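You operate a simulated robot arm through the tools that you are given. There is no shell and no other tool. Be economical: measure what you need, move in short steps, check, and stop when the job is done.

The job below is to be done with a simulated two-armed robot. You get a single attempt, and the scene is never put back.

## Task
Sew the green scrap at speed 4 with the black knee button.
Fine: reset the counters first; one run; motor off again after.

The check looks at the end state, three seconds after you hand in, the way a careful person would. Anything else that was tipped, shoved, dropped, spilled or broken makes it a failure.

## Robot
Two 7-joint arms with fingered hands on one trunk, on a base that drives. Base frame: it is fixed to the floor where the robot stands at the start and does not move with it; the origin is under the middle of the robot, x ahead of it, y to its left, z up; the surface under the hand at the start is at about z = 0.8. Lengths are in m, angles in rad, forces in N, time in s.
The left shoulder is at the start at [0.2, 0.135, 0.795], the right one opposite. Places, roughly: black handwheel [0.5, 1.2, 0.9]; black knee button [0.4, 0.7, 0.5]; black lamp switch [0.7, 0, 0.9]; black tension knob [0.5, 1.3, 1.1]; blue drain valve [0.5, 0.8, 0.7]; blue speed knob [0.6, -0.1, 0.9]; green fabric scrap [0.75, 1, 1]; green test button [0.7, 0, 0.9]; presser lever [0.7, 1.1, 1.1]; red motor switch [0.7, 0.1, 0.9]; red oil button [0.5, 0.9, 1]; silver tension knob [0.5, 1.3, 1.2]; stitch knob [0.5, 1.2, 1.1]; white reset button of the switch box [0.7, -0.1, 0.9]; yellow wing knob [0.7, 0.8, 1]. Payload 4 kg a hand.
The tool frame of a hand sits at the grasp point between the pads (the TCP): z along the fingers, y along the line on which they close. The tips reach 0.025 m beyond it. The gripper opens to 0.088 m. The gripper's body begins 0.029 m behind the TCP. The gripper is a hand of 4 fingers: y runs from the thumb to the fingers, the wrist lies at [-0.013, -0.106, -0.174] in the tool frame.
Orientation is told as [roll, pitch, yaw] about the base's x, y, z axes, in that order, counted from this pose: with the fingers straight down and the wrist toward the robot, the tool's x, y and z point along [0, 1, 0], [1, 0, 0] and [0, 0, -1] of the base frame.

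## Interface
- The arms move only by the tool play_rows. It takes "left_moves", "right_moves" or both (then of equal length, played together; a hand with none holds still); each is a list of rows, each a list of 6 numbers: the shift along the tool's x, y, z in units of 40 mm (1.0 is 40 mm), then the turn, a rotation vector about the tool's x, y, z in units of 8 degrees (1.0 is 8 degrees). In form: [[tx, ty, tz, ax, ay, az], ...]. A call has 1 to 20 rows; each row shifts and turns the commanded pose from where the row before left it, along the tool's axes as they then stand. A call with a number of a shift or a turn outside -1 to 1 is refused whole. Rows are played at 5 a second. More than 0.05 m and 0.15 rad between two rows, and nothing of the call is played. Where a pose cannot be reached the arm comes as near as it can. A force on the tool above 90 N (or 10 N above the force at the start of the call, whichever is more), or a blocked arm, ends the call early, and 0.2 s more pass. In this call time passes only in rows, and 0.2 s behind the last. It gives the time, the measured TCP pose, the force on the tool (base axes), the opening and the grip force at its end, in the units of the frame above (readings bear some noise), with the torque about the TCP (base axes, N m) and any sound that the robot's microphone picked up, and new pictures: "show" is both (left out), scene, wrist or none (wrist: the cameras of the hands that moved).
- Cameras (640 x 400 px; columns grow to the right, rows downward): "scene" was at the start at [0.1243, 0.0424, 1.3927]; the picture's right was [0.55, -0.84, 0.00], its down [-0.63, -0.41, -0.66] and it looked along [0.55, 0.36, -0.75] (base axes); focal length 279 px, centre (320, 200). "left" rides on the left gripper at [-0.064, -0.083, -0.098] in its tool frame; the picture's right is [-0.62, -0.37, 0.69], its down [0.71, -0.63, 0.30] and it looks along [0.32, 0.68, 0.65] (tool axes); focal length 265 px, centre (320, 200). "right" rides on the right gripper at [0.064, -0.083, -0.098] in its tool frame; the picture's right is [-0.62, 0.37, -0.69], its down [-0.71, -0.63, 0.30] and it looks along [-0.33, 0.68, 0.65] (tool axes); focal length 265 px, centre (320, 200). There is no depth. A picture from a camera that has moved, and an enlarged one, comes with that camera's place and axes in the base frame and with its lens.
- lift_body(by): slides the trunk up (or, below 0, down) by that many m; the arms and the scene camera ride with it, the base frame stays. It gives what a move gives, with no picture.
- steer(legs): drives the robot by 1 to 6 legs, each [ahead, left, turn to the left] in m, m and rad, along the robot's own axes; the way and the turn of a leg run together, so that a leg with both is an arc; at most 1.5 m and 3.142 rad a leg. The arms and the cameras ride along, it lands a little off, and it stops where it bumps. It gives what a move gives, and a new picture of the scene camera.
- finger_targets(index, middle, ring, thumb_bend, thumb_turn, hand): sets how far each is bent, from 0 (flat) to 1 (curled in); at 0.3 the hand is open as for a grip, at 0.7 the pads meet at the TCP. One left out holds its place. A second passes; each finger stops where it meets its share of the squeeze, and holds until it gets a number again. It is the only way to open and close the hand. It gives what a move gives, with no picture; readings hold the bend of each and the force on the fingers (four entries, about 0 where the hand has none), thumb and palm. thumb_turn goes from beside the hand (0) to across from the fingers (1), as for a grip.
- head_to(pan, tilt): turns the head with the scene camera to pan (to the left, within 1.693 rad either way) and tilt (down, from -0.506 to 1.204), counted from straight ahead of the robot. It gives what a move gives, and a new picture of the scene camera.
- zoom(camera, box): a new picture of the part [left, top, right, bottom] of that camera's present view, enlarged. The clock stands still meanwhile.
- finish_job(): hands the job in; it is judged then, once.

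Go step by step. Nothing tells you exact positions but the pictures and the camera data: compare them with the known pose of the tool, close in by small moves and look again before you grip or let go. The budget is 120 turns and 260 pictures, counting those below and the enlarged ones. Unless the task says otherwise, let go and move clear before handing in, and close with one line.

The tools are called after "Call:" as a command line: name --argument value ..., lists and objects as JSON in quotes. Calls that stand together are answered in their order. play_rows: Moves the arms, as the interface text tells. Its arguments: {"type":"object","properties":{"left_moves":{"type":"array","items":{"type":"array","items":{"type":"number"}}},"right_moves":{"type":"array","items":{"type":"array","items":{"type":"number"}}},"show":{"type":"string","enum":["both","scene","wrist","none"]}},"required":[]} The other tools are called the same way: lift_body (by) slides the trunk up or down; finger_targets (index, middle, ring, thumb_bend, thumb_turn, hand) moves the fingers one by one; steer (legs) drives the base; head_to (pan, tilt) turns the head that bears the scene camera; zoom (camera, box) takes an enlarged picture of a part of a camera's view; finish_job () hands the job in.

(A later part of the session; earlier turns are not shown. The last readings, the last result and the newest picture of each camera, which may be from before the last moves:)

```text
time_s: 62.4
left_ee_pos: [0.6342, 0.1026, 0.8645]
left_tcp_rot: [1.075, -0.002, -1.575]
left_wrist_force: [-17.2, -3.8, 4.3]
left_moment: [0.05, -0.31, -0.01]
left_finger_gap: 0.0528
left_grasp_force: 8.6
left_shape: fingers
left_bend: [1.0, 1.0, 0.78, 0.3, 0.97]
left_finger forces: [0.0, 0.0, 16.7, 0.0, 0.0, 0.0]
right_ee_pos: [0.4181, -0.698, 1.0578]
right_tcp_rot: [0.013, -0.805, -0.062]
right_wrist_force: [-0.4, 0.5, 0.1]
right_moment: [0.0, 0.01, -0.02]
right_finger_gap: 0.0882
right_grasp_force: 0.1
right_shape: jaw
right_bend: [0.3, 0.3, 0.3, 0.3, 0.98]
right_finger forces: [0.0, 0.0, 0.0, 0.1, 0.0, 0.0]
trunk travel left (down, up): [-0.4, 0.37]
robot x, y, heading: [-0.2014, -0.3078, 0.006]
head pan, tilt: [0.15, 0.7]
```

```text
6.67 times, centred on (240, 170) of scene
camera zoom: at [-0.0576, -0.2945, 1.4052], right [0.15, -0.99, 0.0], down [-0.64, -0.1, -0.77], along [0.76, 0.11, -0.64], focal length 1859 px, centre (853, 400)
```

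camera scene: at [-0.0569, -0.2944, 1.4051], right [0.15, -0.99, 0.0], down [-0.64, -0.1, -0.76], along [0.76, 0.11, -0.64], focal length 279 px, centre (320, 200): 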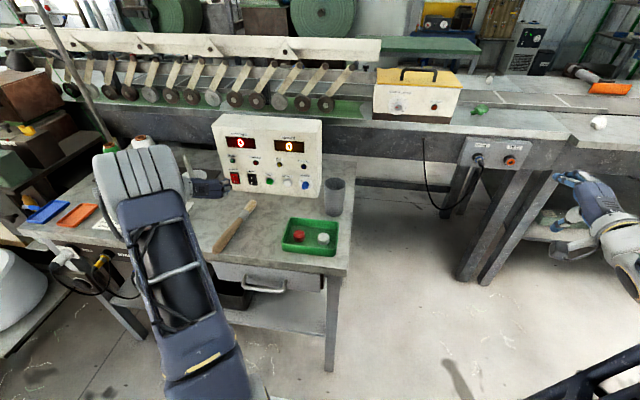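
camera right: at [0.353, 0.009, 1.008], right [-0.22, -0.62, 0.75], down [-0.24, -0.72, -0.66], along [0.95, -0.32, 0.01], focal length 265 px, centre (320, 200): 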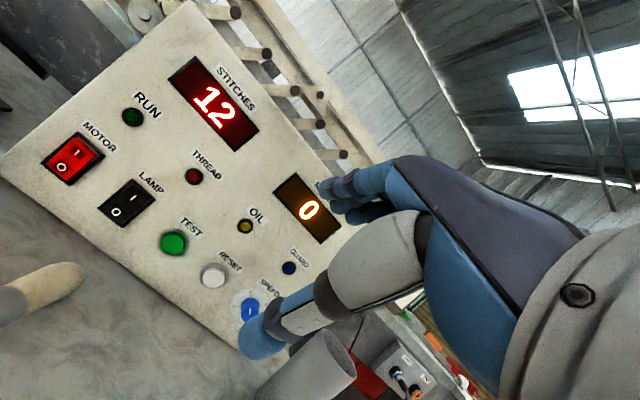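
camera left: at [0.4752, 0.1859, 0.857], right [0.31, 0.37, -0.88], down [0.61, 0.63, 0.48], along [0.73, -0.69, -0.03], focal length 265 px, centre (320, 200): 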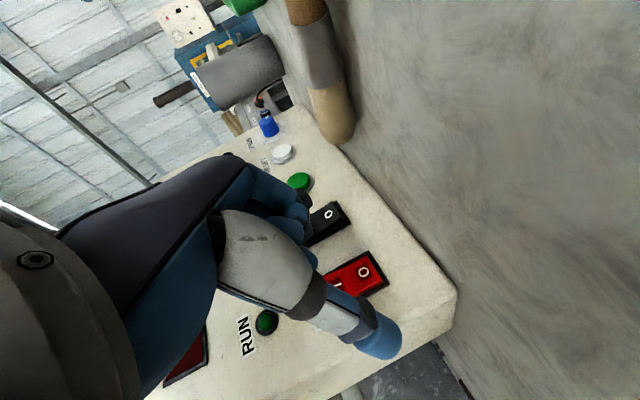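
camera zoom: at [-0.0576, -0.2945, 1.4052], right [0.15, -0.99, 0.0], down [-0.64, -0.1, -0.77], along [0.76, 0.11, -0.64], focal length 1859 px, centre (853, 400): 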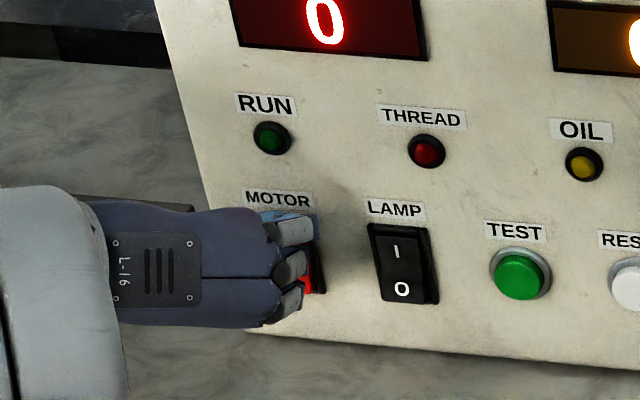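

Still no click; a re-projection puts "I" at z≈0.867, so the finger is still about 8 mm high. Back, lower, and press again.

Call:
play_rows --left_moves '[[-0.24, 0, -0.44, 0, 0, 0], [-0.2, 0, 0.108, 0, 0, 0], [0.12, 0, 0.22, 0, 0, 0], [0.06, 0, 0.11, 0, 0, 0], [0.06, 0, 0.11, 0, 0, 0]]' --show "none"

Call:
zoom --camera "scene" --box '[200, 140, 280, 200]'

```text
time_s: 63.6
left_ee_pos: [0.6319, 0.1016, 0.8548]
left_tcp_rot: [1.072, -0.001, -1.575]
left_wrist_force: [-22.1, -5.3, -2.2]
left_moment: [0.11, -0.35, -0.02]
left_finger_gap: 0.0526
left_grasp_force: 10.6
left_shape: fingers
left_bend: [1.0, 1.0, 0.8, 0.3, 0.97]
left_finger forces: [0.0, 0.0, 20.9, 0.1, 0.0, 0.1]
right_ee_pos: [0.4187, -0.698, 1.0578]
right_tcp_rot: [0.012, -0.804, -0.063]
right_wrist_force: [-0.1, -0.5, -0.9]
right_moment: [0.02, -0.04, -0.01]
right_finger_gap: 0.088
right_grasp_force: 0.1
right_shape: jaw
right_bend: [0.3, 0.3, 0.3, 0.3, 0.98]
right_finger forces: [0.1, 0.0, 0.0, 0.1, 0.0, 0.0]
trunk travel left (down, up): [-0.4, 0.37]
robot x, y, heading: [-0.1988, -0.3062, -0.004]
head pan, tilt: [0.15, 0.7]
```

```text
6.67 times, centred on (240, 170) of scene
camera zoom: at [-0.0576, -0.2945, 1.4051], right [0.15, -0.99, 0.0], down [-0.64, -0.1, -0.77], along [0.76, 0.11, -0.64], focal length 1859 px, centre (853, 400)
```

zoom: 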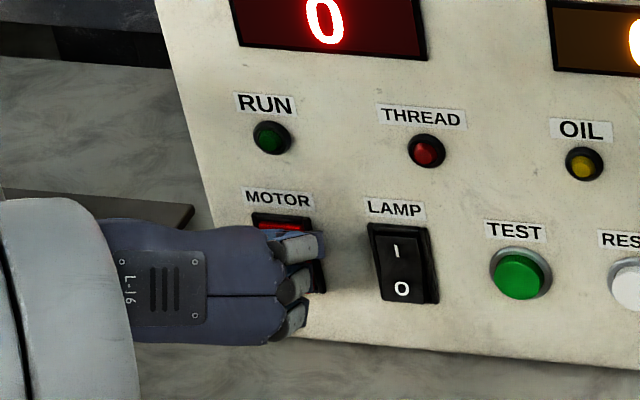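

The finger sits too far right and rides on the bezel. I'll shift 9 mm left and 5 mm up and press again.

Call:
play_rows --left_moves '[[-0.24, 0, -0.44, 0, 0, 0], [0.11, -0.23, -0.06, 0, 0, 0], [0.12, 0, 0.22, 0, 0, 0], [0.06, 0, 0.11, 0, 0, 0], [0.06, 0, 0.11, 0, 0, 0]]' --show "none"

Call:
zoom --camera "scene" --box '[200, 140, 280, 200]'

```text
time_s: 64.8
left_ee_pos: [0.6329, 0.111, 0.8601]
left_tcp_rot: [1.075, -0.002, -1.575]
left_wrist_force: [-23.7, -4.4, 0.0]
left_moment: [0.05, -0.44, -0.12]
left_finger_gap: 0.0526
left_grasp_force: 11.9
left_shape: fingers
left_bend: [1.0, 1.0, 0.78, 0.3, 0.97]
left_finger forces: [0.0, 0.0, 23.1, 0.0, 0.0, 0.0]
right_ee_pos: [0.4182, -0.6981, 1.0574]
right_tcp_rot: [0.012, -0.807, -0.062]
right_wrist_force: [0.3, 0.4, 0.0]
right_moment: [0.02, 0.03, 0.01]
right_finger_gap: 0.0876
right_grasp_force: 0.1
right_shape: jaw
right_bend: [0.3, 0.3, 0.3, 0.3, 0.98]
right_finger forces: [0.1, 0.1, 0.1, 0.0, 0.0, 0.1]
trunk travel left (down, up): [-0.4, 0.37]
robot x, y, heading: [-0.198, -0.3048, 0.001]
head pan, tilt: [0.15, 0.7]
```

```text
6.67 times, centred on (240, 170) of scene
camera zoom: at [-0.0577, -0.2944, 1.4051], right [0.15, -0.99, 0.0], down [-0.64, -0.1, -0.77], along [0.76, 0.11, -0.64], focal length 1859 px, centre (853, 400)
```

zoom: 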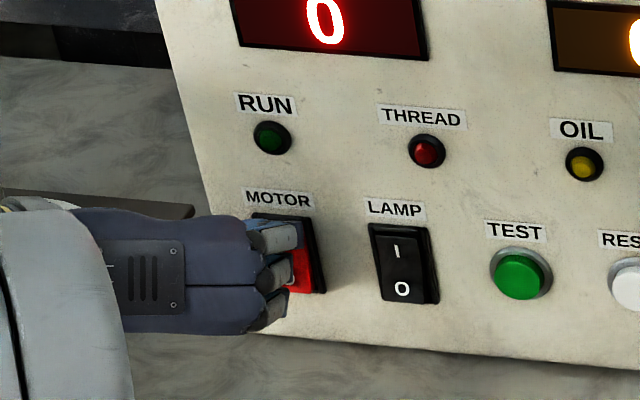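

The red lower half looks different now. I'll back off and check.

Call:
play_rows --left_moves '[[-0.24, 0, -0.44, 0, 0, 0], [-0.24, 0, -0.44, 0, 0, 0]]' --show "none"

Call:
zoom --camera "scene" --box '[200, 140, 280, 200]'

Call:
zoom --camera "left" --box '[300, 190, 420, 310]'

```text
time_s: 65.4
left_ee_pos: [0.594, 0.1114, 0.8587]
left_tcp_rot: [1.073, -0.002, -1.574]
left_wrist_force: [0.3, 0.2, 0.5]
left_moment: [0.01, 0.0, -0.02]
left_finger_gap: 0.0529
left_grasp_force: 0.1
left_shape: fingers
left_bend: [1.0, 1.0, 0.7, 0.3, 0.97]
left_finger forces: [0.0, 0.1, 0.0, 0.0, 0.0, 0.0]
right_ee_pos: [0.4193, -0.6981, 1.057]
right_tcp_rot: [0.014, -0.804, -0.062]
right_wrist_force: [0.0, -1.0, 0.0]
right_moment: [-0.02, 0.0, 0.04]
right_finger_gap: 0.0879
right_grasp_force: 0.1
right_shape: jaw
right_bend: [0.3, 0.3, 0.3, 0.3, 0.98]
right_finger forces: [0.1, 0.0, 0.0, 0.1, 0.0, 0.1]
trunk travel left (down, up): [-0.4, 0.37]
robot x, y, heading: [-0.1993, -0.3081, 0.003]
head pan, tilt: [0.15, 0.7]
```

```text
6.67 times, centred on (240, 170) of scene
camera zoom: at [-0.0566, -0.2943, 1.405], right [0.15, -0.99, 0.0], down [-0.64, -0.1, -0.76], along [0.76, 0.11, -0.64], focal length 1859 px, centre (853, 400)
```

zoom: 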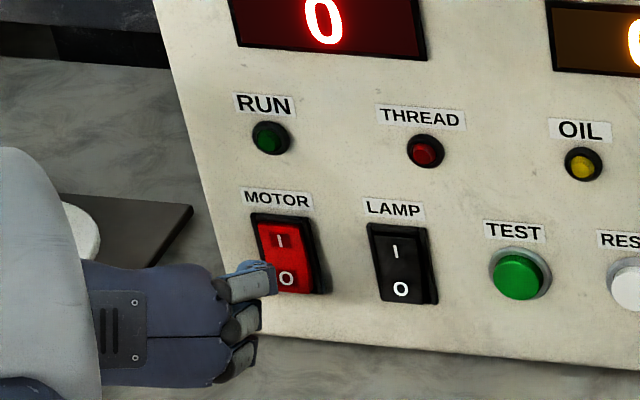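

```text
3.33 times, centred on (360, 250) of left
camera zoom: at [0.4792, 0.1942, 0.8507], right [0.32, 0.37, -0.88], down [0.61, 0.63, 0.48], along [0.73, -0.69, -0.02], focal length 885 px, centre (187, 33)
```

zoom: 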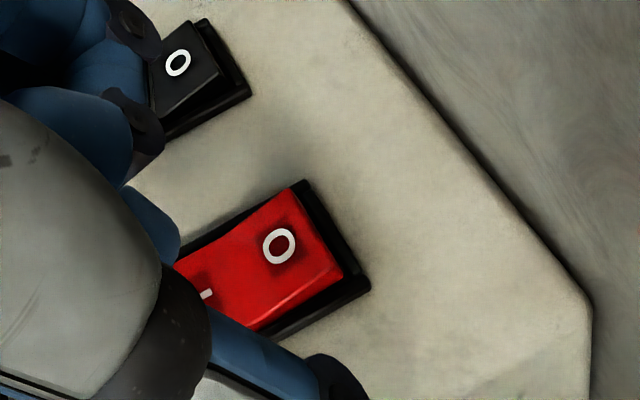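

The O end now looks raised like the lamp's. I'll zoom tighter to be sure.

Call:
zoom --camera "scene" --box '[226, 164, 258, 184]'

```text
16.00 times, centred on (242, 174) of scene
camera zoom: at [-0.0566, -0.2943, 1.405], right [0.15, -0.99, 0.0], down [-0.64, -0.1, -0.76], along [0.76, 0.11, -0.64], focal length 4461 px, centre (1568, 616)
```

zoom: 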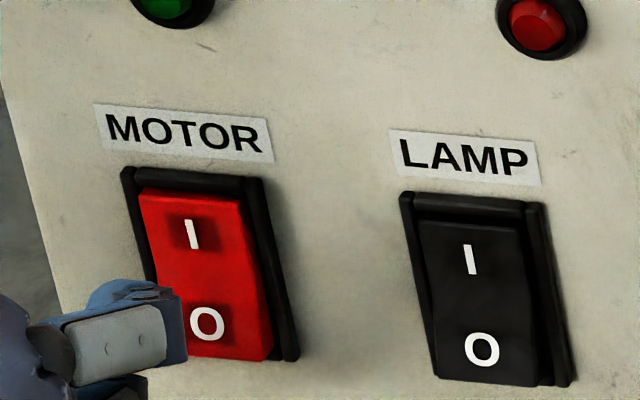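

The motor rocker now matches the lamp: "I" pressed in, so the motor is on. I'll withdraw the hand and drive left to inspect the sewing machine.

Call:
play_rows --left_moves '[[-0.12, 0, -0.44, 0, 0, 0], [0.36, 0, -0.9, 0, 0, 0], [0.36, 0, -0.9, 0, 0, 0], [0.36, 0, -0.9, 0, 0, 0], [0.36, 0, -0.6, 0, 0, 0]]' --show "none"

Call:
steer --legs '[[-0.15, 0.5, 0], [0, 0.45, 0]]'

Call:
head_to --pan 0.5 --tilt 0.5

```text
time_s: 66.6
left_ee_pos: [0.4879, 0.1131, 0.9779]
left_tcp_rot: [1.073, -0.003, -1.574]
left_wrist_force: [1.0, 0.2, -0.2]
left_moment: [0.01, 0.0, 0.02]
left_finger_gap: 0.0526
left_grasp_force: 0.0
left_shape: fingers
left_bend: [1.0, 1.0, 0.7, 0.3, 0.97]
left_finger forces: [0.1, 0.0, 0.0, 0.0, 0.1, 0.0]
right_ee_pos: [0.4183, -0.6967, 1.0556]
right_tcp_rot: [0.011, -0.804, -0.061]
right_wrist_force: [-0.5, 0.0, 0.5]
right_moment: [-0.02, 0.03, 0.0]
right_finger_gap: 0.088
right_grasp_force: 0.1
right_shape: jaw
right_bend: [0.3, 0.3, 0.3, 0.3, 0.98]
right_finger forces: [0.0, 0.0, 0.1, 0.1, 0.0, 0.0]
trunk travel left (down, up): [-0.4, 0.37]
robot x, y, heading: [-0.2009, -0.3102, -0.005]
head pan, tilt: [0.15, 0.7]
```

```text
time_s: 72.0
left_ee_pos: [0.3294, 1.0694, 0.9773]
left_tcp_rot: [1.075, -0.003, -1.568]
left_wrist_force: [-0.1, 0.1, 0.5]
left_moment: [0.02, 0.04, -0.02]
left_finger_gap: 0.053
left_grasp_force: 0.1
left_shape: fingers
left_bend: [1.0, 1.0, 0.7, 0.3, 0.97]
left_finger forces: [0.1, 0.0, 0.0, 0.0, 0.0, 0.0]
right_ee_pos: [0.2676, 0.2592, 1.056]
right_tcp_rot: [0.01, -0.805, -0.056]
right_wrist_force: [0.9, 0.0, 0.6]
right_moment: [0.03, -0.03, -0.04]
right_finger_gap: 0.0878
right_grasp_force: 0.1
right_shape: jaw
right_bend: [0.3, 0.3, 0.3, 0.3, 0.98]
right_finger forces: [0.0, 0.0, 0.0, 0.0, 0.1, 0.1]
trunk travel left (down, up): [-0.4, 0.37]
robot x, y, heading: [-0.3536, 0.6433, 0.006]
head pan, tilt: [0.15, 0.7]
camera scene: at [-0.2107, 0.6585, 1.4051], right [0.16, -0.99, 0.0], down [-0.64, -0.1, -0.76], along [0.76, 0.12, -0.64], focal length 279 px, centre (320, 200)
```

scene: 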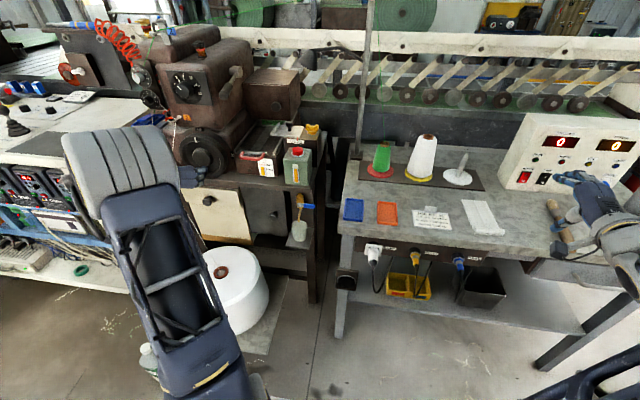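

```text
time_s: 72.8
left_ee_pos: [0.3301, 1.0699, 0.9783]
left_tcp_rot: [1.076, -0.003, -1.569]
left_wrist_force: [0.0, -0.2, -1.0]
left_moment: [0.01, 0.03, 0.05]
left_finger_gap: 0.0529
left_grasp_force: 0.0
left_shape: fingers
left_bend: [1.0, 1.0, 0.7, 0.3, 0.97]
left_finger forces: [0.0, 0.0, 0.0, 0.0, 0.0, 0.0]
right_ee_pos: [0.2672, 0.259, 1.057]
right_tcp_rot: [0.014, -0.803, -0.055]
right_wrist_force: [0.7, -0.1, -0.1]
right_moment: [0.03, 0.03, 0.03]
right_finger_gap: 0.0881
right_grasp_force: 0.0
right_shape: jaw
right_bend: [0.3, 0.3, 0.3, 0.3, 0.98]
right_finger forces: [0.0, 0.1, 0.0, 0.1, 0.1, 0.1]
trunk travel left (down, up): [-0.4, 0.37]
robot x, y, heading: [-0.3509, 0.6468, 0.007]
head pan, tilt: [0.499, 0.499]
camera scene: at [-0.215, 0.6892, 1.4227], right [0.48, -0.88, 0.0], down [-0.42, -0.23, -0.88], along [0.77, 0.42, -0.48], focal length 279 px, centre (320, 200)
```

scene: 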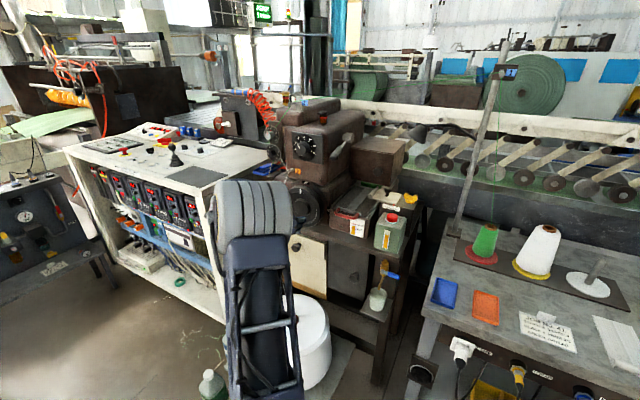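

The machine is in view; I'll zoom in on it.

Call:
zoom --camera "scene" --box '[260, 80, 440, 200]'

Call:
zoom --camera "scene" --box '[270, 180, 430, 320]'

Call:
zoom --camera "scene" --box '[330, 170, 430, 240]'

```text
3.33 times, centred on (350, 140) of scene
camera zoom: at [-0.215, 0.6892, 1.4227], right [0.48, -0.88, 0.0], down [-0.42, -0.23, -0.88], along [0.77, 0.42, -0.48], focal length 929 px, centre (220, 400)
```

zoom: 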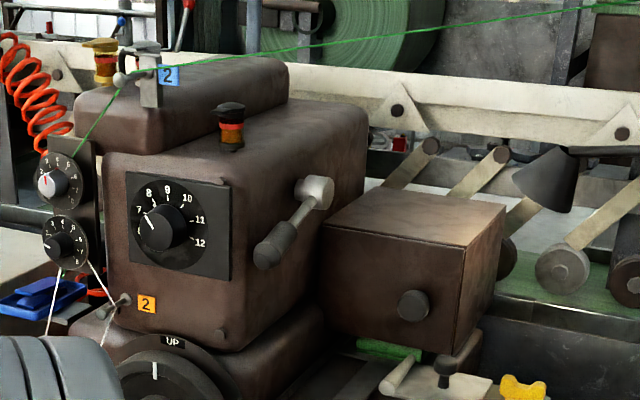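

```text
2.86 times, centred on (350, 250) of scene
camera zoom: at [-0.215, 0.6892, 1.4227], right [0.48, -0.88, 0.0], down [-0.42, -0.23, -0.88], along [0.77, 0.42, -0.48], focal length 797 px, centre (234, 57)
```

zoom: 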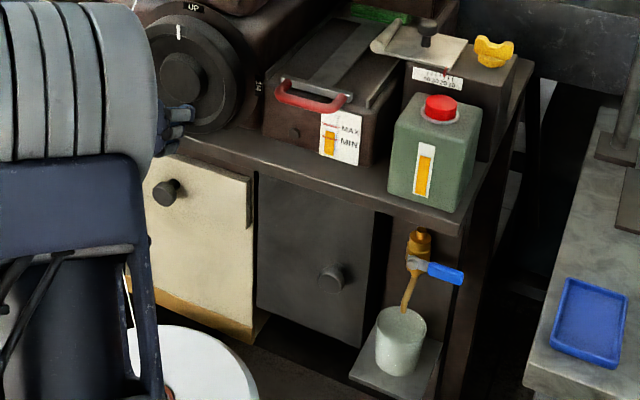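

```text
5.71 times, centred on (380, 205) of scene
camera zoom: at [-0.215, 0.6892, 1.4227], right [0.48, -0.88, 0.0], down [-0.42, -0.23, -0.88], along [0.77, 0.42, -0.48], focal length 1593 px, centre (-23, 171)
```

zoom: 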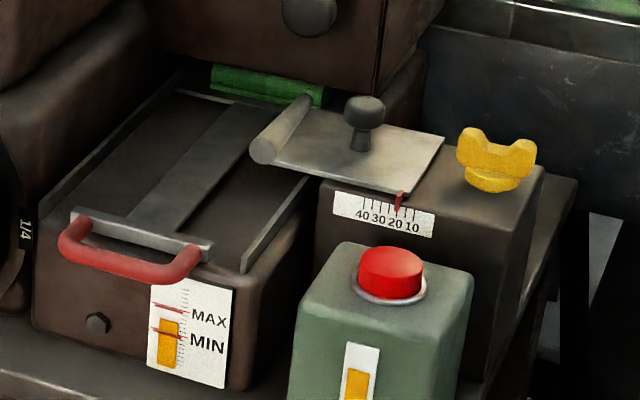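

Presser lever, handwheel (UP), oil levels and fabric can be partly seen. The knee button seems to be on the table's left leg; I'll look there and closer at the presser region.

Call:
head_to --pan 0.05 --tilt 0.75

Call:
zoom --camera "scene" --box '[260, 200, 400, 310]'

```text
time_s: 73.7
left_ee_pos: [0.3315, 1.0699, 0.978]
left_tcp_rot: [1.075, -0.002, -1.566]
left_wrist_force: [0.0, -0.5, -0.3]
left_moment: [0.01, 0.0, 0.0]
left_finger_gap: 0.0528
left_grasp_force: 0.1
left_shape: fingers
left_bend: [1.0, 1.0, 0.7, 0.3, 0.97]
left_finger forces: [0.1, 0.1, 0.1, 0.0, 0.0, 0.0]
right_ee_pos: [0.2687, 0.2586, 1.0563]
right_tcp_rot: [0.013, -0.804, -0.056]
right_wrist_force: [0.7, 0.1, 0.0]
right_moment: [0.0, -0.01, 0.05]
right_finger_gap: 0.0878
right_grasp_force: 0.0
right_shape: jaw
right_bend: [0.3, 0.3, 0.3, 0.3, 0.98]
right_finger forces: [0.0, 0.0, 0.0, 0.0, 0.0, 0.1]
trunk travel left (down, up): [-0.4, 0.37]
robot x, y, heading: [-0.3532, 0.6461, 0.01]
head pan, tilt: [0.051, 0.75]
camera scene: at [-0.2119, 0.65, 1.4009], right [0.06, -1.0, 0.0], down [-0.68, -0.04, -0.73], along [0.73, 0.04, -0.68], focal length 279 px, centre (320, 200)
```

scene: 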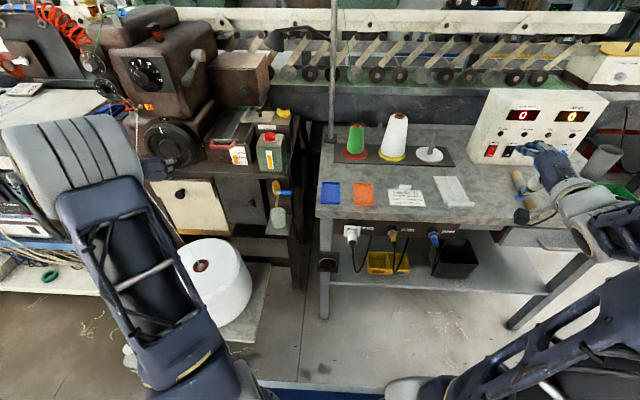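

```text
3.64 times, centred on (330, 255) of scene
camera zoom: at [-0.2119, 0.65, 1.4009], right [0.06, -1.0, 0.0], down [-0.68, -0.04, -0.73], along [0.73, 0.04, -0.68], focal length 1014 px, centre (284, 0)
```

zoom: 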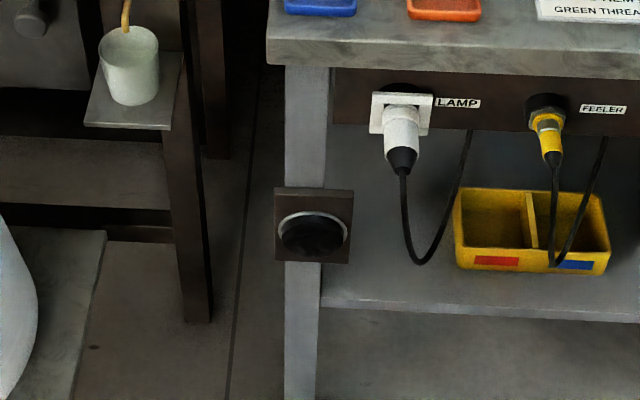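

The knee button faces front at about (0.40, 0.65, 0.50). I'll check the plugs under the table and the oil tap.

Call:
zoom --camera "scene" --box '[330, 210, 500, 300]'

Call:
zoom --camera "scene" --box '[200, 90, 310, 240]'

Call:
zoom --camera "scene" --box '[70, 20, 210, 130]'

```text
3.76 times, centred on (415, 255) of scene
camera zoom: at [-0.2119, 0.65, 1.4009], right [0.06, -1.0, 0.0], down [-0.68, -0.04, -0.73], along [0.73, 0.04, -0.68], focal length 1050 px, centre (-38, -7)
```

zoom: 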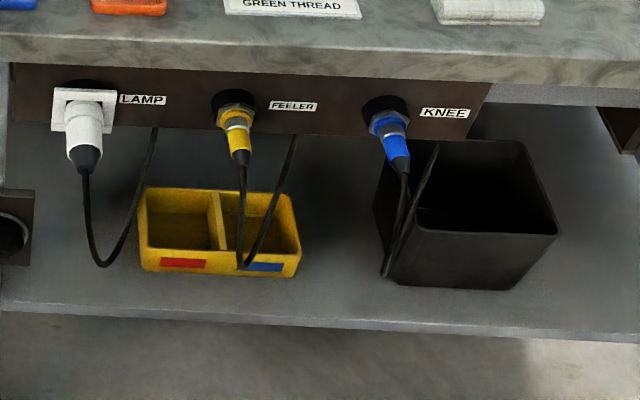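

```text
2.67 times, centred on (255, 165) of scene
camera zoom: at [-0.2119, 0.65, 1.4009], right [0.06, -1.0, 0.0], down [-0.68, -0.04, -0.73], along [0.73, 0.04, -0.68], focal length 744 px, centre (493, 293)
```

zoom: 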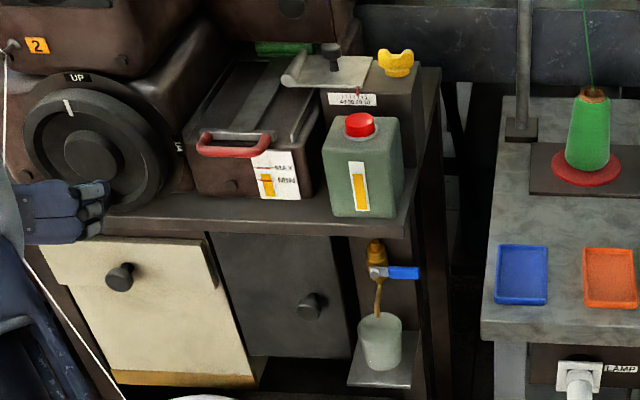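

```text
3.64 times, centred on (140, 75) of scene
camera zoom: at [-0.2119, 0.65, 1.4009], right [0.06, -1.0, 0.0], down [-0.68, -0.04, -0.73], along [0.73, 0.04, -0.68], focal length 1014 px, centre (974, 654)
```

zoom: 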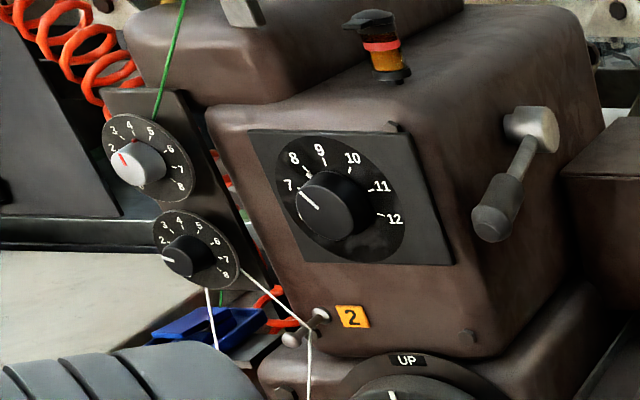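

Everything is plugged in and threaded, and the handwheel is at UP. I need to see the presser foot, so I'll bring the left hand back to a neutral pose and use its camera.

Call:
play_rows --left_moves '[[0.5, 0.5, -0.5, 0, -1, 0], [0.5, 0.5, -0.5, 0, -1, 0], [0.5, 0.5, -0.5, 0, -1, 0], [0, 0.5, -0.5, 0, -1, 0], [0, 0.5, -0.5, 0, -1, 0], [0, 0.5, -0.5, 0, -1, 0], [0, 0.5, 0, 0, -1, 0], [0, 0.5, 0, 0, -0.7, 0], [0, 0.5, 0, 0, 0, -1], [0, 0.5, 0, 0, 0, -1], [0, 0.5, 0, 0, 0, -1], [0, 0, 0, 0, 0, -1], [0, 0, 0, 0, 0, -1], [0, 0, 0, 0, 0, -1], [0, 0, 0, 0, 0, -1], [0, 0, 0, 0, 0, -1], [0, 0, 0, 0, 0, -1], [0, 0, 0, 0, 0, -1], [0, 0, 0, 0, 0, -1], [0, 0, 0, 0, 0, -0.25]]'

```text
time_s: 77.9
left_ee_pos: [0.2989, 0.852, 1.1127]
left_tcp_rot: [-0.005, 0.004, -0.069]
left_wrist_force: [-0.8, -0.1, 0.3]
left_moment: [0.02, -0.02, 0.0]
left_finger_gap: 0.0529
left_grasp_force: 0.1
left_shape: fingers
left_bend: [1.0, 1.0, 0.7, 0.3, 0.97]
left_finger forces: [0.1, 0.0, 0.1, 0.1, 0.0, 0.0]
left hand out of reach, approached as far as the arm can: row 19
right_ee_pos: [0.2676, 0.2589, 1.0569]
right_tcp_rot: [0.013, -0.803, -0.056]
right_wrist_force: [-0.6, 0.6, -0.2]
right_moment: [0.02, -0.02, 0.0]
right_finger_gap: 0.0879
right_grasp_force: 0.1
right_shape: jaw
right_bend: [0.3, 0.3, 0.3, 0.3, 0.98]
right_finger forces: [0.0, 0.1, 0.1, 0.0, 0.0, 0.1]
trunk travel left (down, up): [-0.4, 0.37]
robot x, y, heading: [-0.3516, 0.6445, 0.014]
head pan, tilt: [0.051, 0.75]
camera scene: at [-0.2119, 0.65, 1.4008], right [0.06, -1.0, 0.0], down [-0.68, -0.04, -0.73], along [0.73, 0.04, -0.68], focal length 279 px, centre (320, 200)
camera left: at [0.2131, 0.793, 1.2119], right [-0.41, -0.6, -0.69], down [-0.58, 0.75, -0.3], along [0.7, 0.27, -0.66], focal length 265 px, centre (320, 200)
```

scene: 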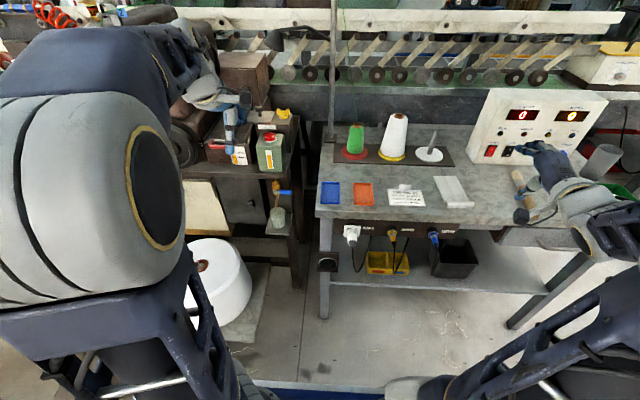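
left: 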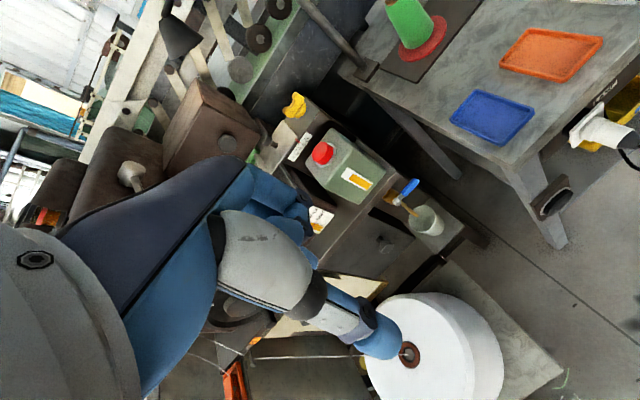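

I'll back away a little to the right, lower the trunk and look under the machine head from a low viewpoint.

Call:
steer --legs '[[-0.1, -0.3, 0]]'

Call:
lift_body --by -0.28

Call:
head_to --pan 0.55 --tilt 0.1

Call:
zoom --camera "scene" --box '[240, 140, 400, 240]'

```text
time_s: 80.0
left_ee_pos: [0.2012, 0.5485, 1.1122]
left_tcp_rot: [-0.005, 0.006, -0.068]
left_wrist_force: [0.1, 0.9, 0.2]
left_moment: [0.03, 0.0, -0.04]
left_finger_gap: 0.0527
left_grasp_force: 0.1
left_shape: fingers
left_bend: [1.0, 1.0, 0.7, 0.3, 0.97]
left_finger forces: [0.1, 0.0, 0.0, 0.0, 0.1, 0.0]
right_ee_pos: [0.171, -0.0437, 1.0581]
right_tcp_rot: [0.013, -0.804, -0.052]
right_wrist_force: [0.1, 0.3, -0.9]
right_moment: [-0.01, 0.0, -0.03]
right_finger_gap: 0.0882
right_grasp_force: 0.1
right_shape: jaw
right_bend: [0.3, 0.3, 0.3, 0.3, 0.98]
right_finger forces: [0.0, 0.1, 0.0, 0.0, 0.0, 0.0]
trunk travel left (down, up): [-0.4, 0.37]
robot x, y, heading: [-0.4529, 0.3439, 0.008]
head pan, tilt: [0.051, 0.75]
camera scene: at [-0.3094, 0.3459, 1.4008], right [0.06, -1.0, 0.0], down [-0.68, -0.04, -0.73], along [0.73, 0.04, -0.68], focal length 279 px, centre (320, 200)
```

scene: 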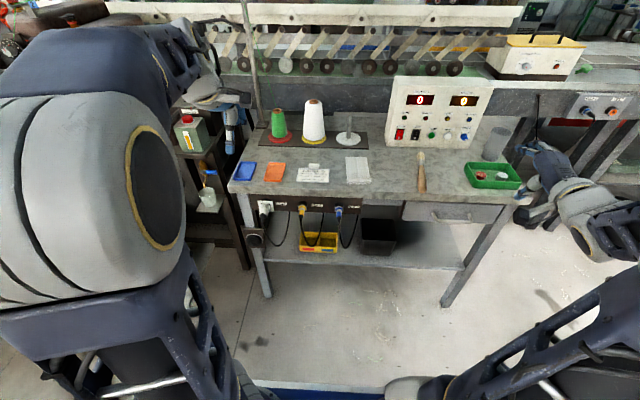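

```text
time_s: 82.8
left_ee_pos: [0.2009, 0.5484, 0.8327]
left_tcp_rot: [-0.005, 0.006, -0.067]
left_wrist_force: [-0.2, 0.1, -0.7]
left_moment: [-0.02, -0.01, 0.0]
left_finger_gap: 0.0528
left_grasp_force: 0.0
left_shape: fingers
left_bend: [1.0, 1.0, 0.7, 0.3, 0.97]
left_finger forces: [0.1, 0.1, 0.0, 0.0, 0.1, 0.1]
right_ee_pos: [0.1719, -0.0442, 0.7766]
right_tcp_rot: [0.012, -0.805, -0.052]
right_wrist_force: [-0.3, -0.3, -0.1]
right_moment: [0.02, 0.02, 0.06]
right_finger_gap: 0.0881
right_grasp_force: 0.0
right_shape: jaw
right_bend: [0.3, 0.3, 0.3, 0.3, 0.98]
right_finger forces: [0.0, 0.1, 0.0, 0.0, 0.0, 0.0]
trunk travel left (down, up): [-0.12, 0.65]
robot x, y, heading: [-0.4522, 0.341, 0.011]
head pan, tilt: [0.051, 0.75]
```

```text
time_s: 83.9
left_ee_pos: [0.2011, 0.5469, 0.8304]
left_tcp_rot: [-0.007, 0.007, -0.069]
left_wrist_force: [0.5, 0.3, 0.2]
left_moment: [-0.01, -0.02, 0.01]
left_finger_gap: 0.0527
left_grasp_force: 0.1
left_shape: fingers
left_bend: [1.0, 1.0, 0.7, 0.3, 0.97]
left_finger forces: [0.1, 0.0, 0.0, 0.0, 0.0, 0.1]
right_ee_pos: [0.1707, -0.0447, 0.7768]
right_tcp_rot: [0.012, -0.805, -0.052]
right_wrist_force: [0.2, -0.6, -0.6]
right_moment: [0.01, 0.0, -0.02]
right_finger_gap: 0.0877
right_grasp_force: 0.1
right_shape: jaw
right_bend: [0.3, 0.3, 0.3, 0.3, 0.98]
right_finger forces: [0.0, 0.1, 0.0, 0.0, 0.1, 0.0]
trunk travel left (down, up): [-0.12, 0.65]
robot x, y, heading: [-0.4507, 0.3425, 0.008]
head pan, tilt: [0.55, 0.099]
camera scene: at [-0.3141, 0.3898, 1.1798], right [0.53, -0.85, 0.0], down [-0.09, -0.05, -0.99], along [0.84, 0.53, -0.1], focal length 279 px, centre (320, 200)
```

scene: 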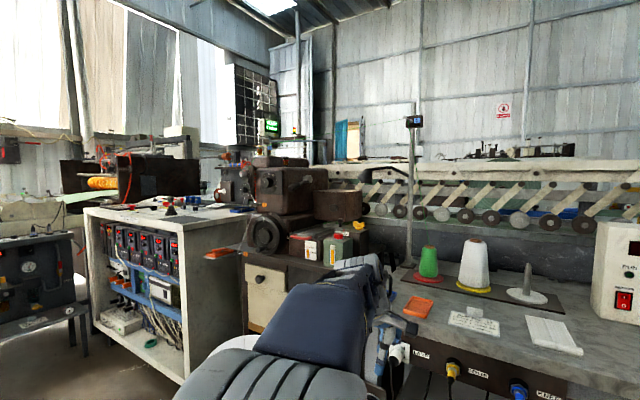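

```text
4.00 times, centred on (320, 190) of scene
camera zoom: at [-0.3141, 0.3898, 1.1798], right [0.53, -0.85, 0.0], down [-0.09, -0.05, -0.99], along [0.84, 0.53, -0.1], focal length 1115 px, centre (320, 240)
```

zoom: 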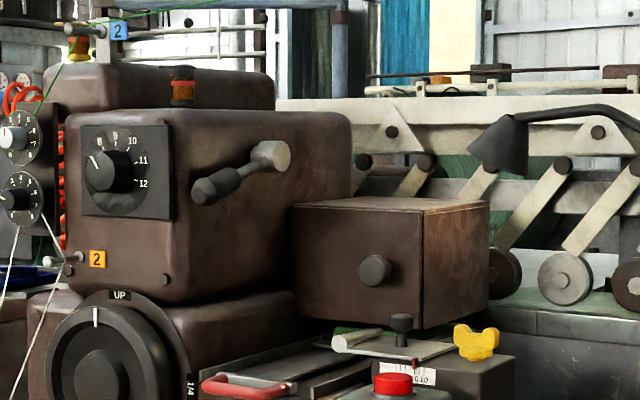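

I'll go a bit lower to see beneath the box.

Call:
lift_body --by -0.11

Call:
zoom --camera "scene" --box '[300, 160, 380, 220]'

Call:
zoom --camera "scene" --box '[240, 100, 400, 220]'

```text
time_s: 85.3
left_ee_pos: [0.2012, 0.5493, 0.7222]
left_tcp_rot: [-0.004, 0.005, -0.069]
left_wrist_force: [0.6, -0.6, -0.6]
left_moment: [0.02, -0.02, 0.0]
left_finger_gap: 0.0525
left_grasp_force: 0.1
left_shape: fingers
left_bend: [1.0, 1.0, 0.7, 0.3, 0.97]
left_finger forces: [0.0, 0.0, 0.0, 0.0, 0.0, 0.0]
right_ee_pos: [0.1706, -0.0437, 0.6666]
right_tcp_rot: [0.013, -0.805, -0.055]
right_wrist_force: [0.4, 0.5, 0.4]
right_moment: [-0.01, 0.0, -0.03]
right_finger_gap: 0.0875
right_grasp_force: 0.1
right_shape: jaw
right_bend: [0.3, 0.3, 0.3, 0.3, 0.98]
right_finger forces: [0.1, 0.0, 0.0, 0.0, 0.0, 0.1]
trunk travel left (down, up): [-0.01, 0.76]
robot x, y, heading: [-0.4516, 0.3411, 0.006]
head pan, tilt: [0.55, 0.099]
```

```text
6.67 times, centred on (340, 190) of scene
camera zoom: at [-0.3141, 0.3898, 1.0699], right [0.53, -0.85, 0.0], down [-0.08, -0.05, -1.0], along [0.84, 0.53, -0.1], focal length 1859 px, centre (187, 267)
```

zoom: 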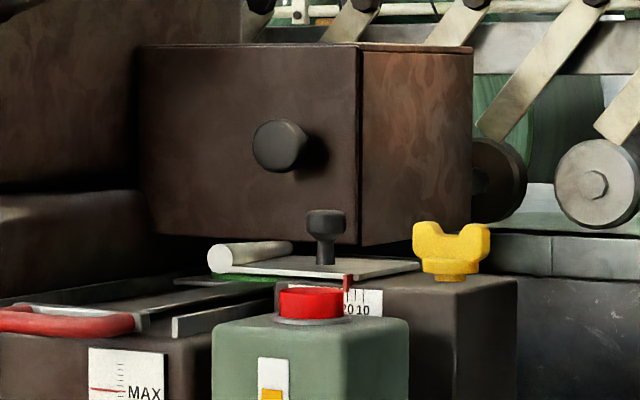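

```text
3.33 times, centred on (320, 160) of scene
camera zoom: at [-0.3141, 0.3898, 1.0699], right [0.53, -0.85, 0.0], down [-0.08, -0.05, -1.0], along [0.84, 0.53, -0.1], focal length 929 px, centre (320, 333)
```

zoom: 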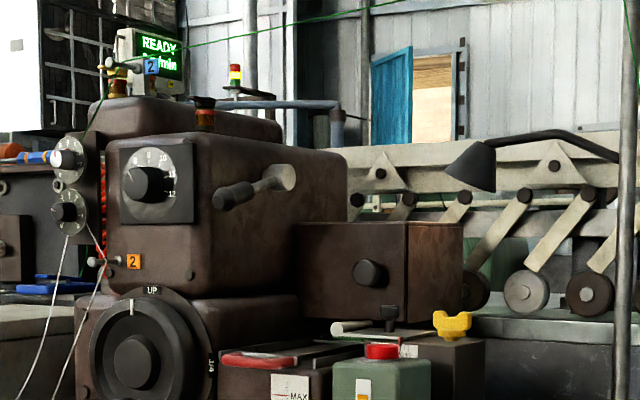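

The foot is hidden from here. I'll drive left to look straight along the bed at this low height.

Call:
steer --legs '[[0, 0.45, 0]]'

Call:
head_to --pan 0.22 --tilt 0.1

Call:
zoom --camera "scene" --box '[260, 150, 400, 240]'

```text
time_s: 88.0
left_ee_pos: [0.1968, 0.9966, 0.7209]
left_tcp_rot: [-0.005, 0.008, -0.069]
left_wrist_force: [0.5, 0.2, 0.4]
left_moment: [0.0, -0.02, 0.02]
left_finger_gap: 0.0525
left_grasp_force: 0.0
left_shape: fingers
left_bend: [1.0, 1.0, 0.7, 0.3, 0.97]
left_finger forces: [0.0, 0.0, 0.1, 0.0, 0.1, 0.0]
right_ee_pos: [0.1662, 0.405, 0.6673]
right_tcp_rot: [0.013, -0.806, -0.057]
right_wrist_force: [0.2, 0.7, -0.6]
right_moment: [0.01, 0.04, 0.04]
right_finger_gap: 0.0877
right_grasp_force: 0.1
right_shape: jaw
right_bend: [0.3, 0.3, 0.3, 0.3, 0.98]
right_finger forces: [0.0, 0.0, 0.0, 0.0, 0.0, 0.0]
trunk travel left (down, up): [-0.01, 0.76]
robot x, y, heading: [-0.4543, 0.7896, 0.007]
head pan, tilt: [0.55, 0.099]
camera scene: at [-0.3175, 0.8402, 1.0699], right [0.53, -0.85, 0.0], down [-0.08, -0.05, -0.99], along [0.84, 0.53, -0.1], focal length 279 px, centre (320, 200)
```

scene: 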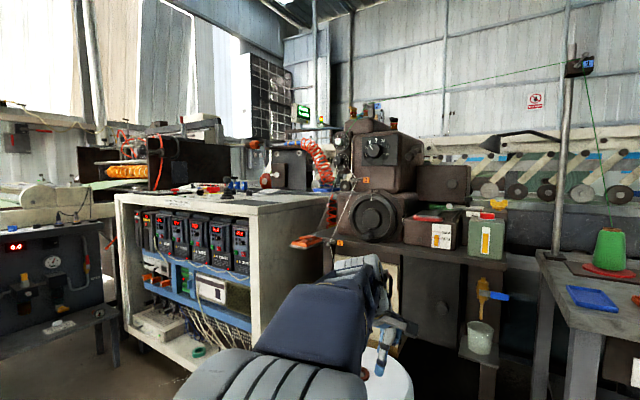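

```text
time_s: 88.8
left_ee_pos: [0.1978, 0.9972, 0.7225]
left_tcp_rot: [-0.004, 0.006, -0.07]
left_wrist_force: [-0.1, -0.1, -0.4]
left_moment: [0.0, -0.03, 0.03]
left_finger_gap: 0.0525
left_grasp_force: 0.0
left_shape: fingers
left_bend: [1.0, 1.0, 0.7, 0.3, 0.97]
left_finger forces: [0.1, 0.0, 0.1, 0.0, 0.1, 0.0]
right_ee_pos: [0.1669, 0.406, 0.6673]
right_tcp_rot: [0.012, -0.804, -0.056]
right_wrist_force: [-0.5, -0.4, -0.1]
right_moment: [0.01, -0.02, 0.0]
right_finger_gap: 0.0882
right_grasp_force: 0.1
right_shape: jaw
right_bend: [0.3, 0.3, 0.3, 0.3, 0.98]
right_finger forces: [0.1, 0.1, 0.1, 0.1, 0.1, 0.0]
trunk travel left (down, up): [-0.01, 0.76]
robot x, y, heading: [-0.455, 0.793, 0.006]
head pan, tilt: [0.22, 0.099]
camera scene: at [-0.306, 0.8124, 1.0699], right [0.23, -0.97, 0.0], down [-0.1, -0.02, -0.99], along [0.97, 0.22, -0.1], focal length 279 px, centre (320, 200)
```

scene: 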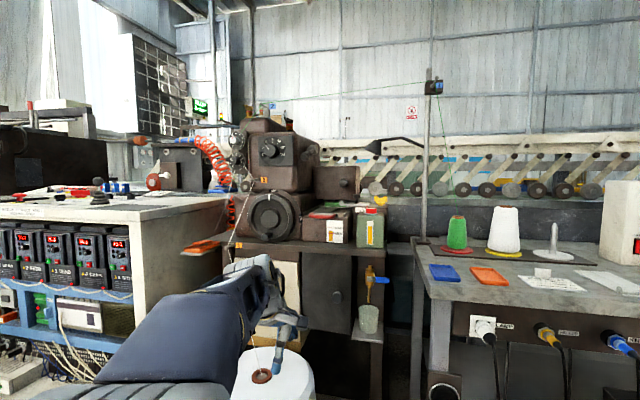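

```text
4.44 times, centred on (330, 195) of scene
camera zoom: at [-0.306, 0.8124, 1.0699], right [0.23, -0.97, 0.0], down [-0.1, -0.02, -0.99], along [0.97, 0.22, -0.1], focal length 1239 px, centre (276, 222)
```

zoom: 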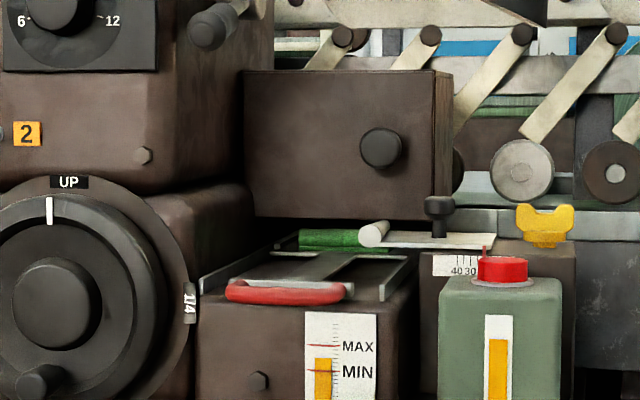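

Call:
zoom --camera "scene" --box '[310, 190, 360, 222]'

Call:
zoom --camera "scene" --box '[250, 120, 370, 200]'

```text
12.50 times, centred on (335, 206) of scene
camera zoom: at [-0.306, 0.8124, 1.0699], right [0.23, -0.97, 0.0], down [-0.1, -0.02, -0.99], along [0.97, 0.22, -0.1], focal length 3485 px, centre (132, 125)
```

zoom: 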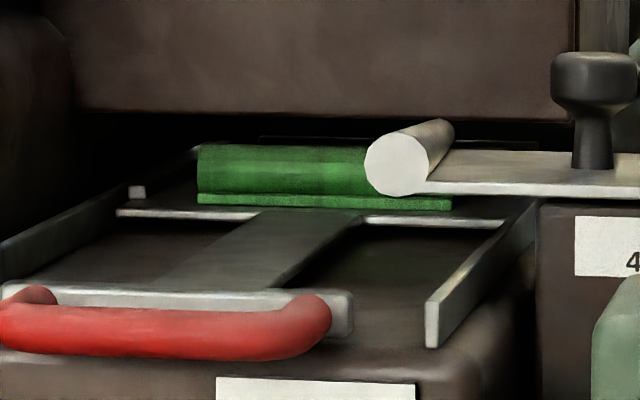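

```text
5.00 times, centred on (310, 160) of scene
camera zoom: at [-0.306, 0.8124, 1.0699], right [0.23, -0.97, 0.0], down [-0.1, -0.02, -0.99], along [0.97, 0.22, -0.1], focal length 1394 px, centre (370, 400)
```

zoom: 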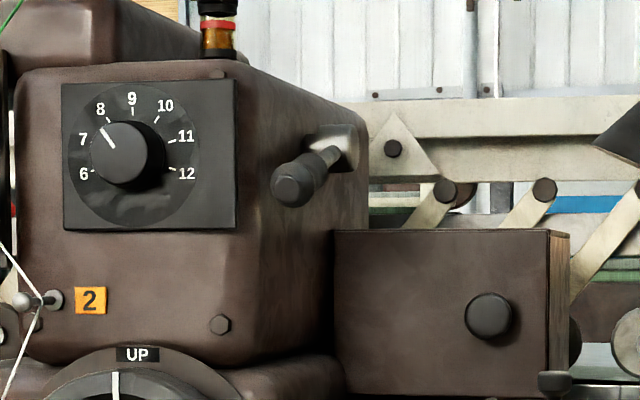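

The fabric is in place under the head. The presser lever sits about 16° below horizontal and I can't tell whether the foot is down, so I'll raise the trunk, approach and test the lever gently from above.

Call:
lift_body --by 0.43

Call:
steer --legs '[[0.24, -0.04, 0]]'

Call:
head_to --pan 0.35 --tilt 0.4

Call:
finger_targets --hand "left" --index 0.7 --middle 0.7 --ring 0.7 --thumb_bend 0.7

Call:
zoom --camera "left" --box '[0, 0, 640, 400]'

```text
refused: 0.43 is not a number from -0.4 to 0.4
```

```text
time_s: 90.5
left_ee_pos: [0.4078, 0.9622, 0.7229]
left_tcp_rot: [-0.005, 0.006, -0.07]
left_wrist_force: [-0.1, 0.5, 0.5]
left_moment: [-0.02, 0.0, 0.02]
left_finger_gap: 0.0526
left_grasp_force: 0.1
left_shape: fingers
left_bend: [1.0, 1.0, 0.7, 0.3, 0.97]
left_finger forces: [0.1, 0.0, 0.0, 0.0, 0.0, 0.0]
right_ee_pos: [0.3664, 0.3605, 0.6563]
right_tcp_rot: [0.021, -0.778, -0.093]
right_wrist_force: [-38.3, 9.4, -15.8]
right_moment: [-0.15, -0.01, -0.19]
right_finger_gap: 0.0752
right_grasp_force: 0.1
right_shape: jaw
right_bend: [0.46, 0.45, 0.43, 0.3, 0.98]
right_finger forces: [11.9, 19.1, 15.0, 0.1, 0.0, 0.3]
trunk travel left (down, up): [-0.01, 0.76]
robot x, y, heading: [-0.241, 0.7565, 0.004]
head pan, tilt: [0.22, 0.099]
stopped in leg 1: the force on the tool passed its limit at 109 N (the readings are from after the stop); the commanded pose is now the measured one
camera scene: at [-0.0954, 0.778, 1.0698], right [0.22, -0.97, 0.0], down [-0.1, -0.02, -1.0], along [0.97, 0.22, -0.1], focal length 279 px, centre (320, 200)
```

scene: 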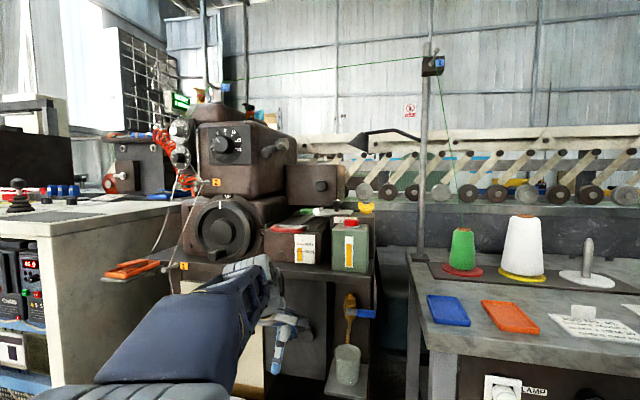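

```text
time_s: 91.3
left_ee_pos: [0.4085, 0.9633, 0.722]
left_tcp_rot: [-0.006, 0.006, -0.069]
left_wrist_force: [-0.2, -0.7, 0.3]
left_moment: [-0.03, 0.0, 0.03]
left_finger_gap: 0.0528
left_grasp_force: 0.1
left_shape: fingers
left_bend: [1.0, 1.0, 0.7, 0.3, 0.97]
left_finger forces: [0.1, 0.0, 0.1, 0.0, 0.0, 0.0]
right_ee_pos: [0.3678, 0.3619, 0.6585]
right_tcp_rot: [0.026, -0.783, -0.091]
right_wrist_force: [-43.4, 4.0, -19.1]
right_moment: [-0.04, 0.01, -0.47]
right_finger_gap: 0.0734
right_grasp_force: 0.1
right_shape: jaw
right_bend: [0.49, 0.47, 0.45, 0.3, 0.98]
right_finger forces: [13.6, 19.9, 17.1, 0.1, 0.0, 0.2]
trunk travel left (down, up): [-0.01, 0.76]
robot x, y, heading: [-0.2397, 0.7556, 0.005]
head pan, tilt: [0.351, 0.4]
camera scene: at [-0.098, 0.7895, 1.042], right [0.35, -0.94, 0.0], down [-0.36, -0.14, -0.92], along [0.86, 0.32, -0.39], focal length 279 px, centre (320, 200)
```

scene: 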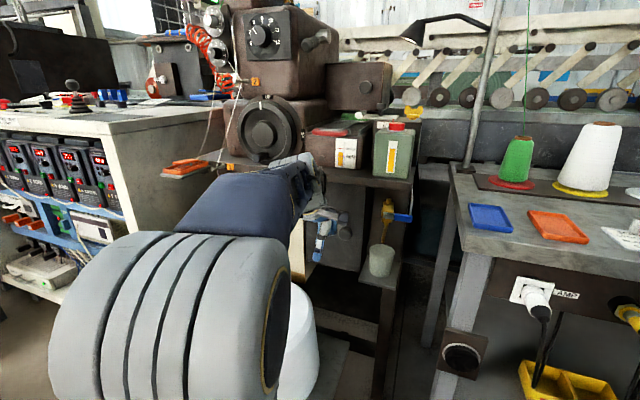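

```text
time_s: 92.3
left_ee_pos: [0.4101, 0.9627, 0.7231]
left_tcp_rot: [-0.004, 0.004, -0.071]
left_wrist_force: [0.6, 0.4, 0.5]
left_moment: [-0.01, 0.0, -0.01]
left_finger_gap: 0.0001
left_grasp_force: 0.1
left_shape: fingers
left_bend: [0.7, 0.7, 0.7, 0.7, 0.97]
left_finger forces: [0.0, 0.0, 0.1, 0.0, 0.0, 0.1]
right_ee_pos: [0.3683, 0.361, 0.6594]
right_tcp_rot: [0.023, -0.785, -0.092]
right_wrist_force: [-45.0, 3.1, -19.0]
right_moment: [0.0, -0.06, -0.49]
right_finger_gap: 0.0739
right_grasp_force: 0.1
right_shape: jaw
right_bend: [0.49, 0.47, 0.45, 0.3, 0.98]
right_finger forces: [14.0, 20.2, 17.3, 0.0, 0.0, 0.3]
trunk travel left (down, up): [-0.01, 0.76]
robot x, y, heading: [-0.2426, 0.7574, 0.008]
head pan, tilt: [0.351, 0.4]
```

```text
1.00 times, centred on (320, 200) of left (not enlarged: the box is as wide or as high as the picture)
camera zoom: at [0.3231, 0.9046, 0.8223], right [-0.41, -0.6, -0.69], down [-0.58, 0.76, -0.3], along [0.7, 0.27, -0.66], focal length 265 px, centre (320, 200)
```

zoom: 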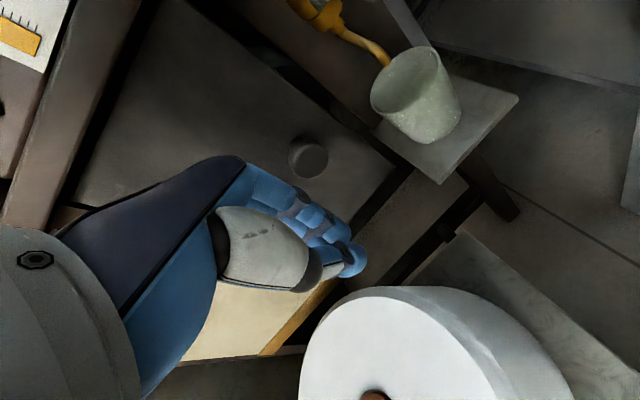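

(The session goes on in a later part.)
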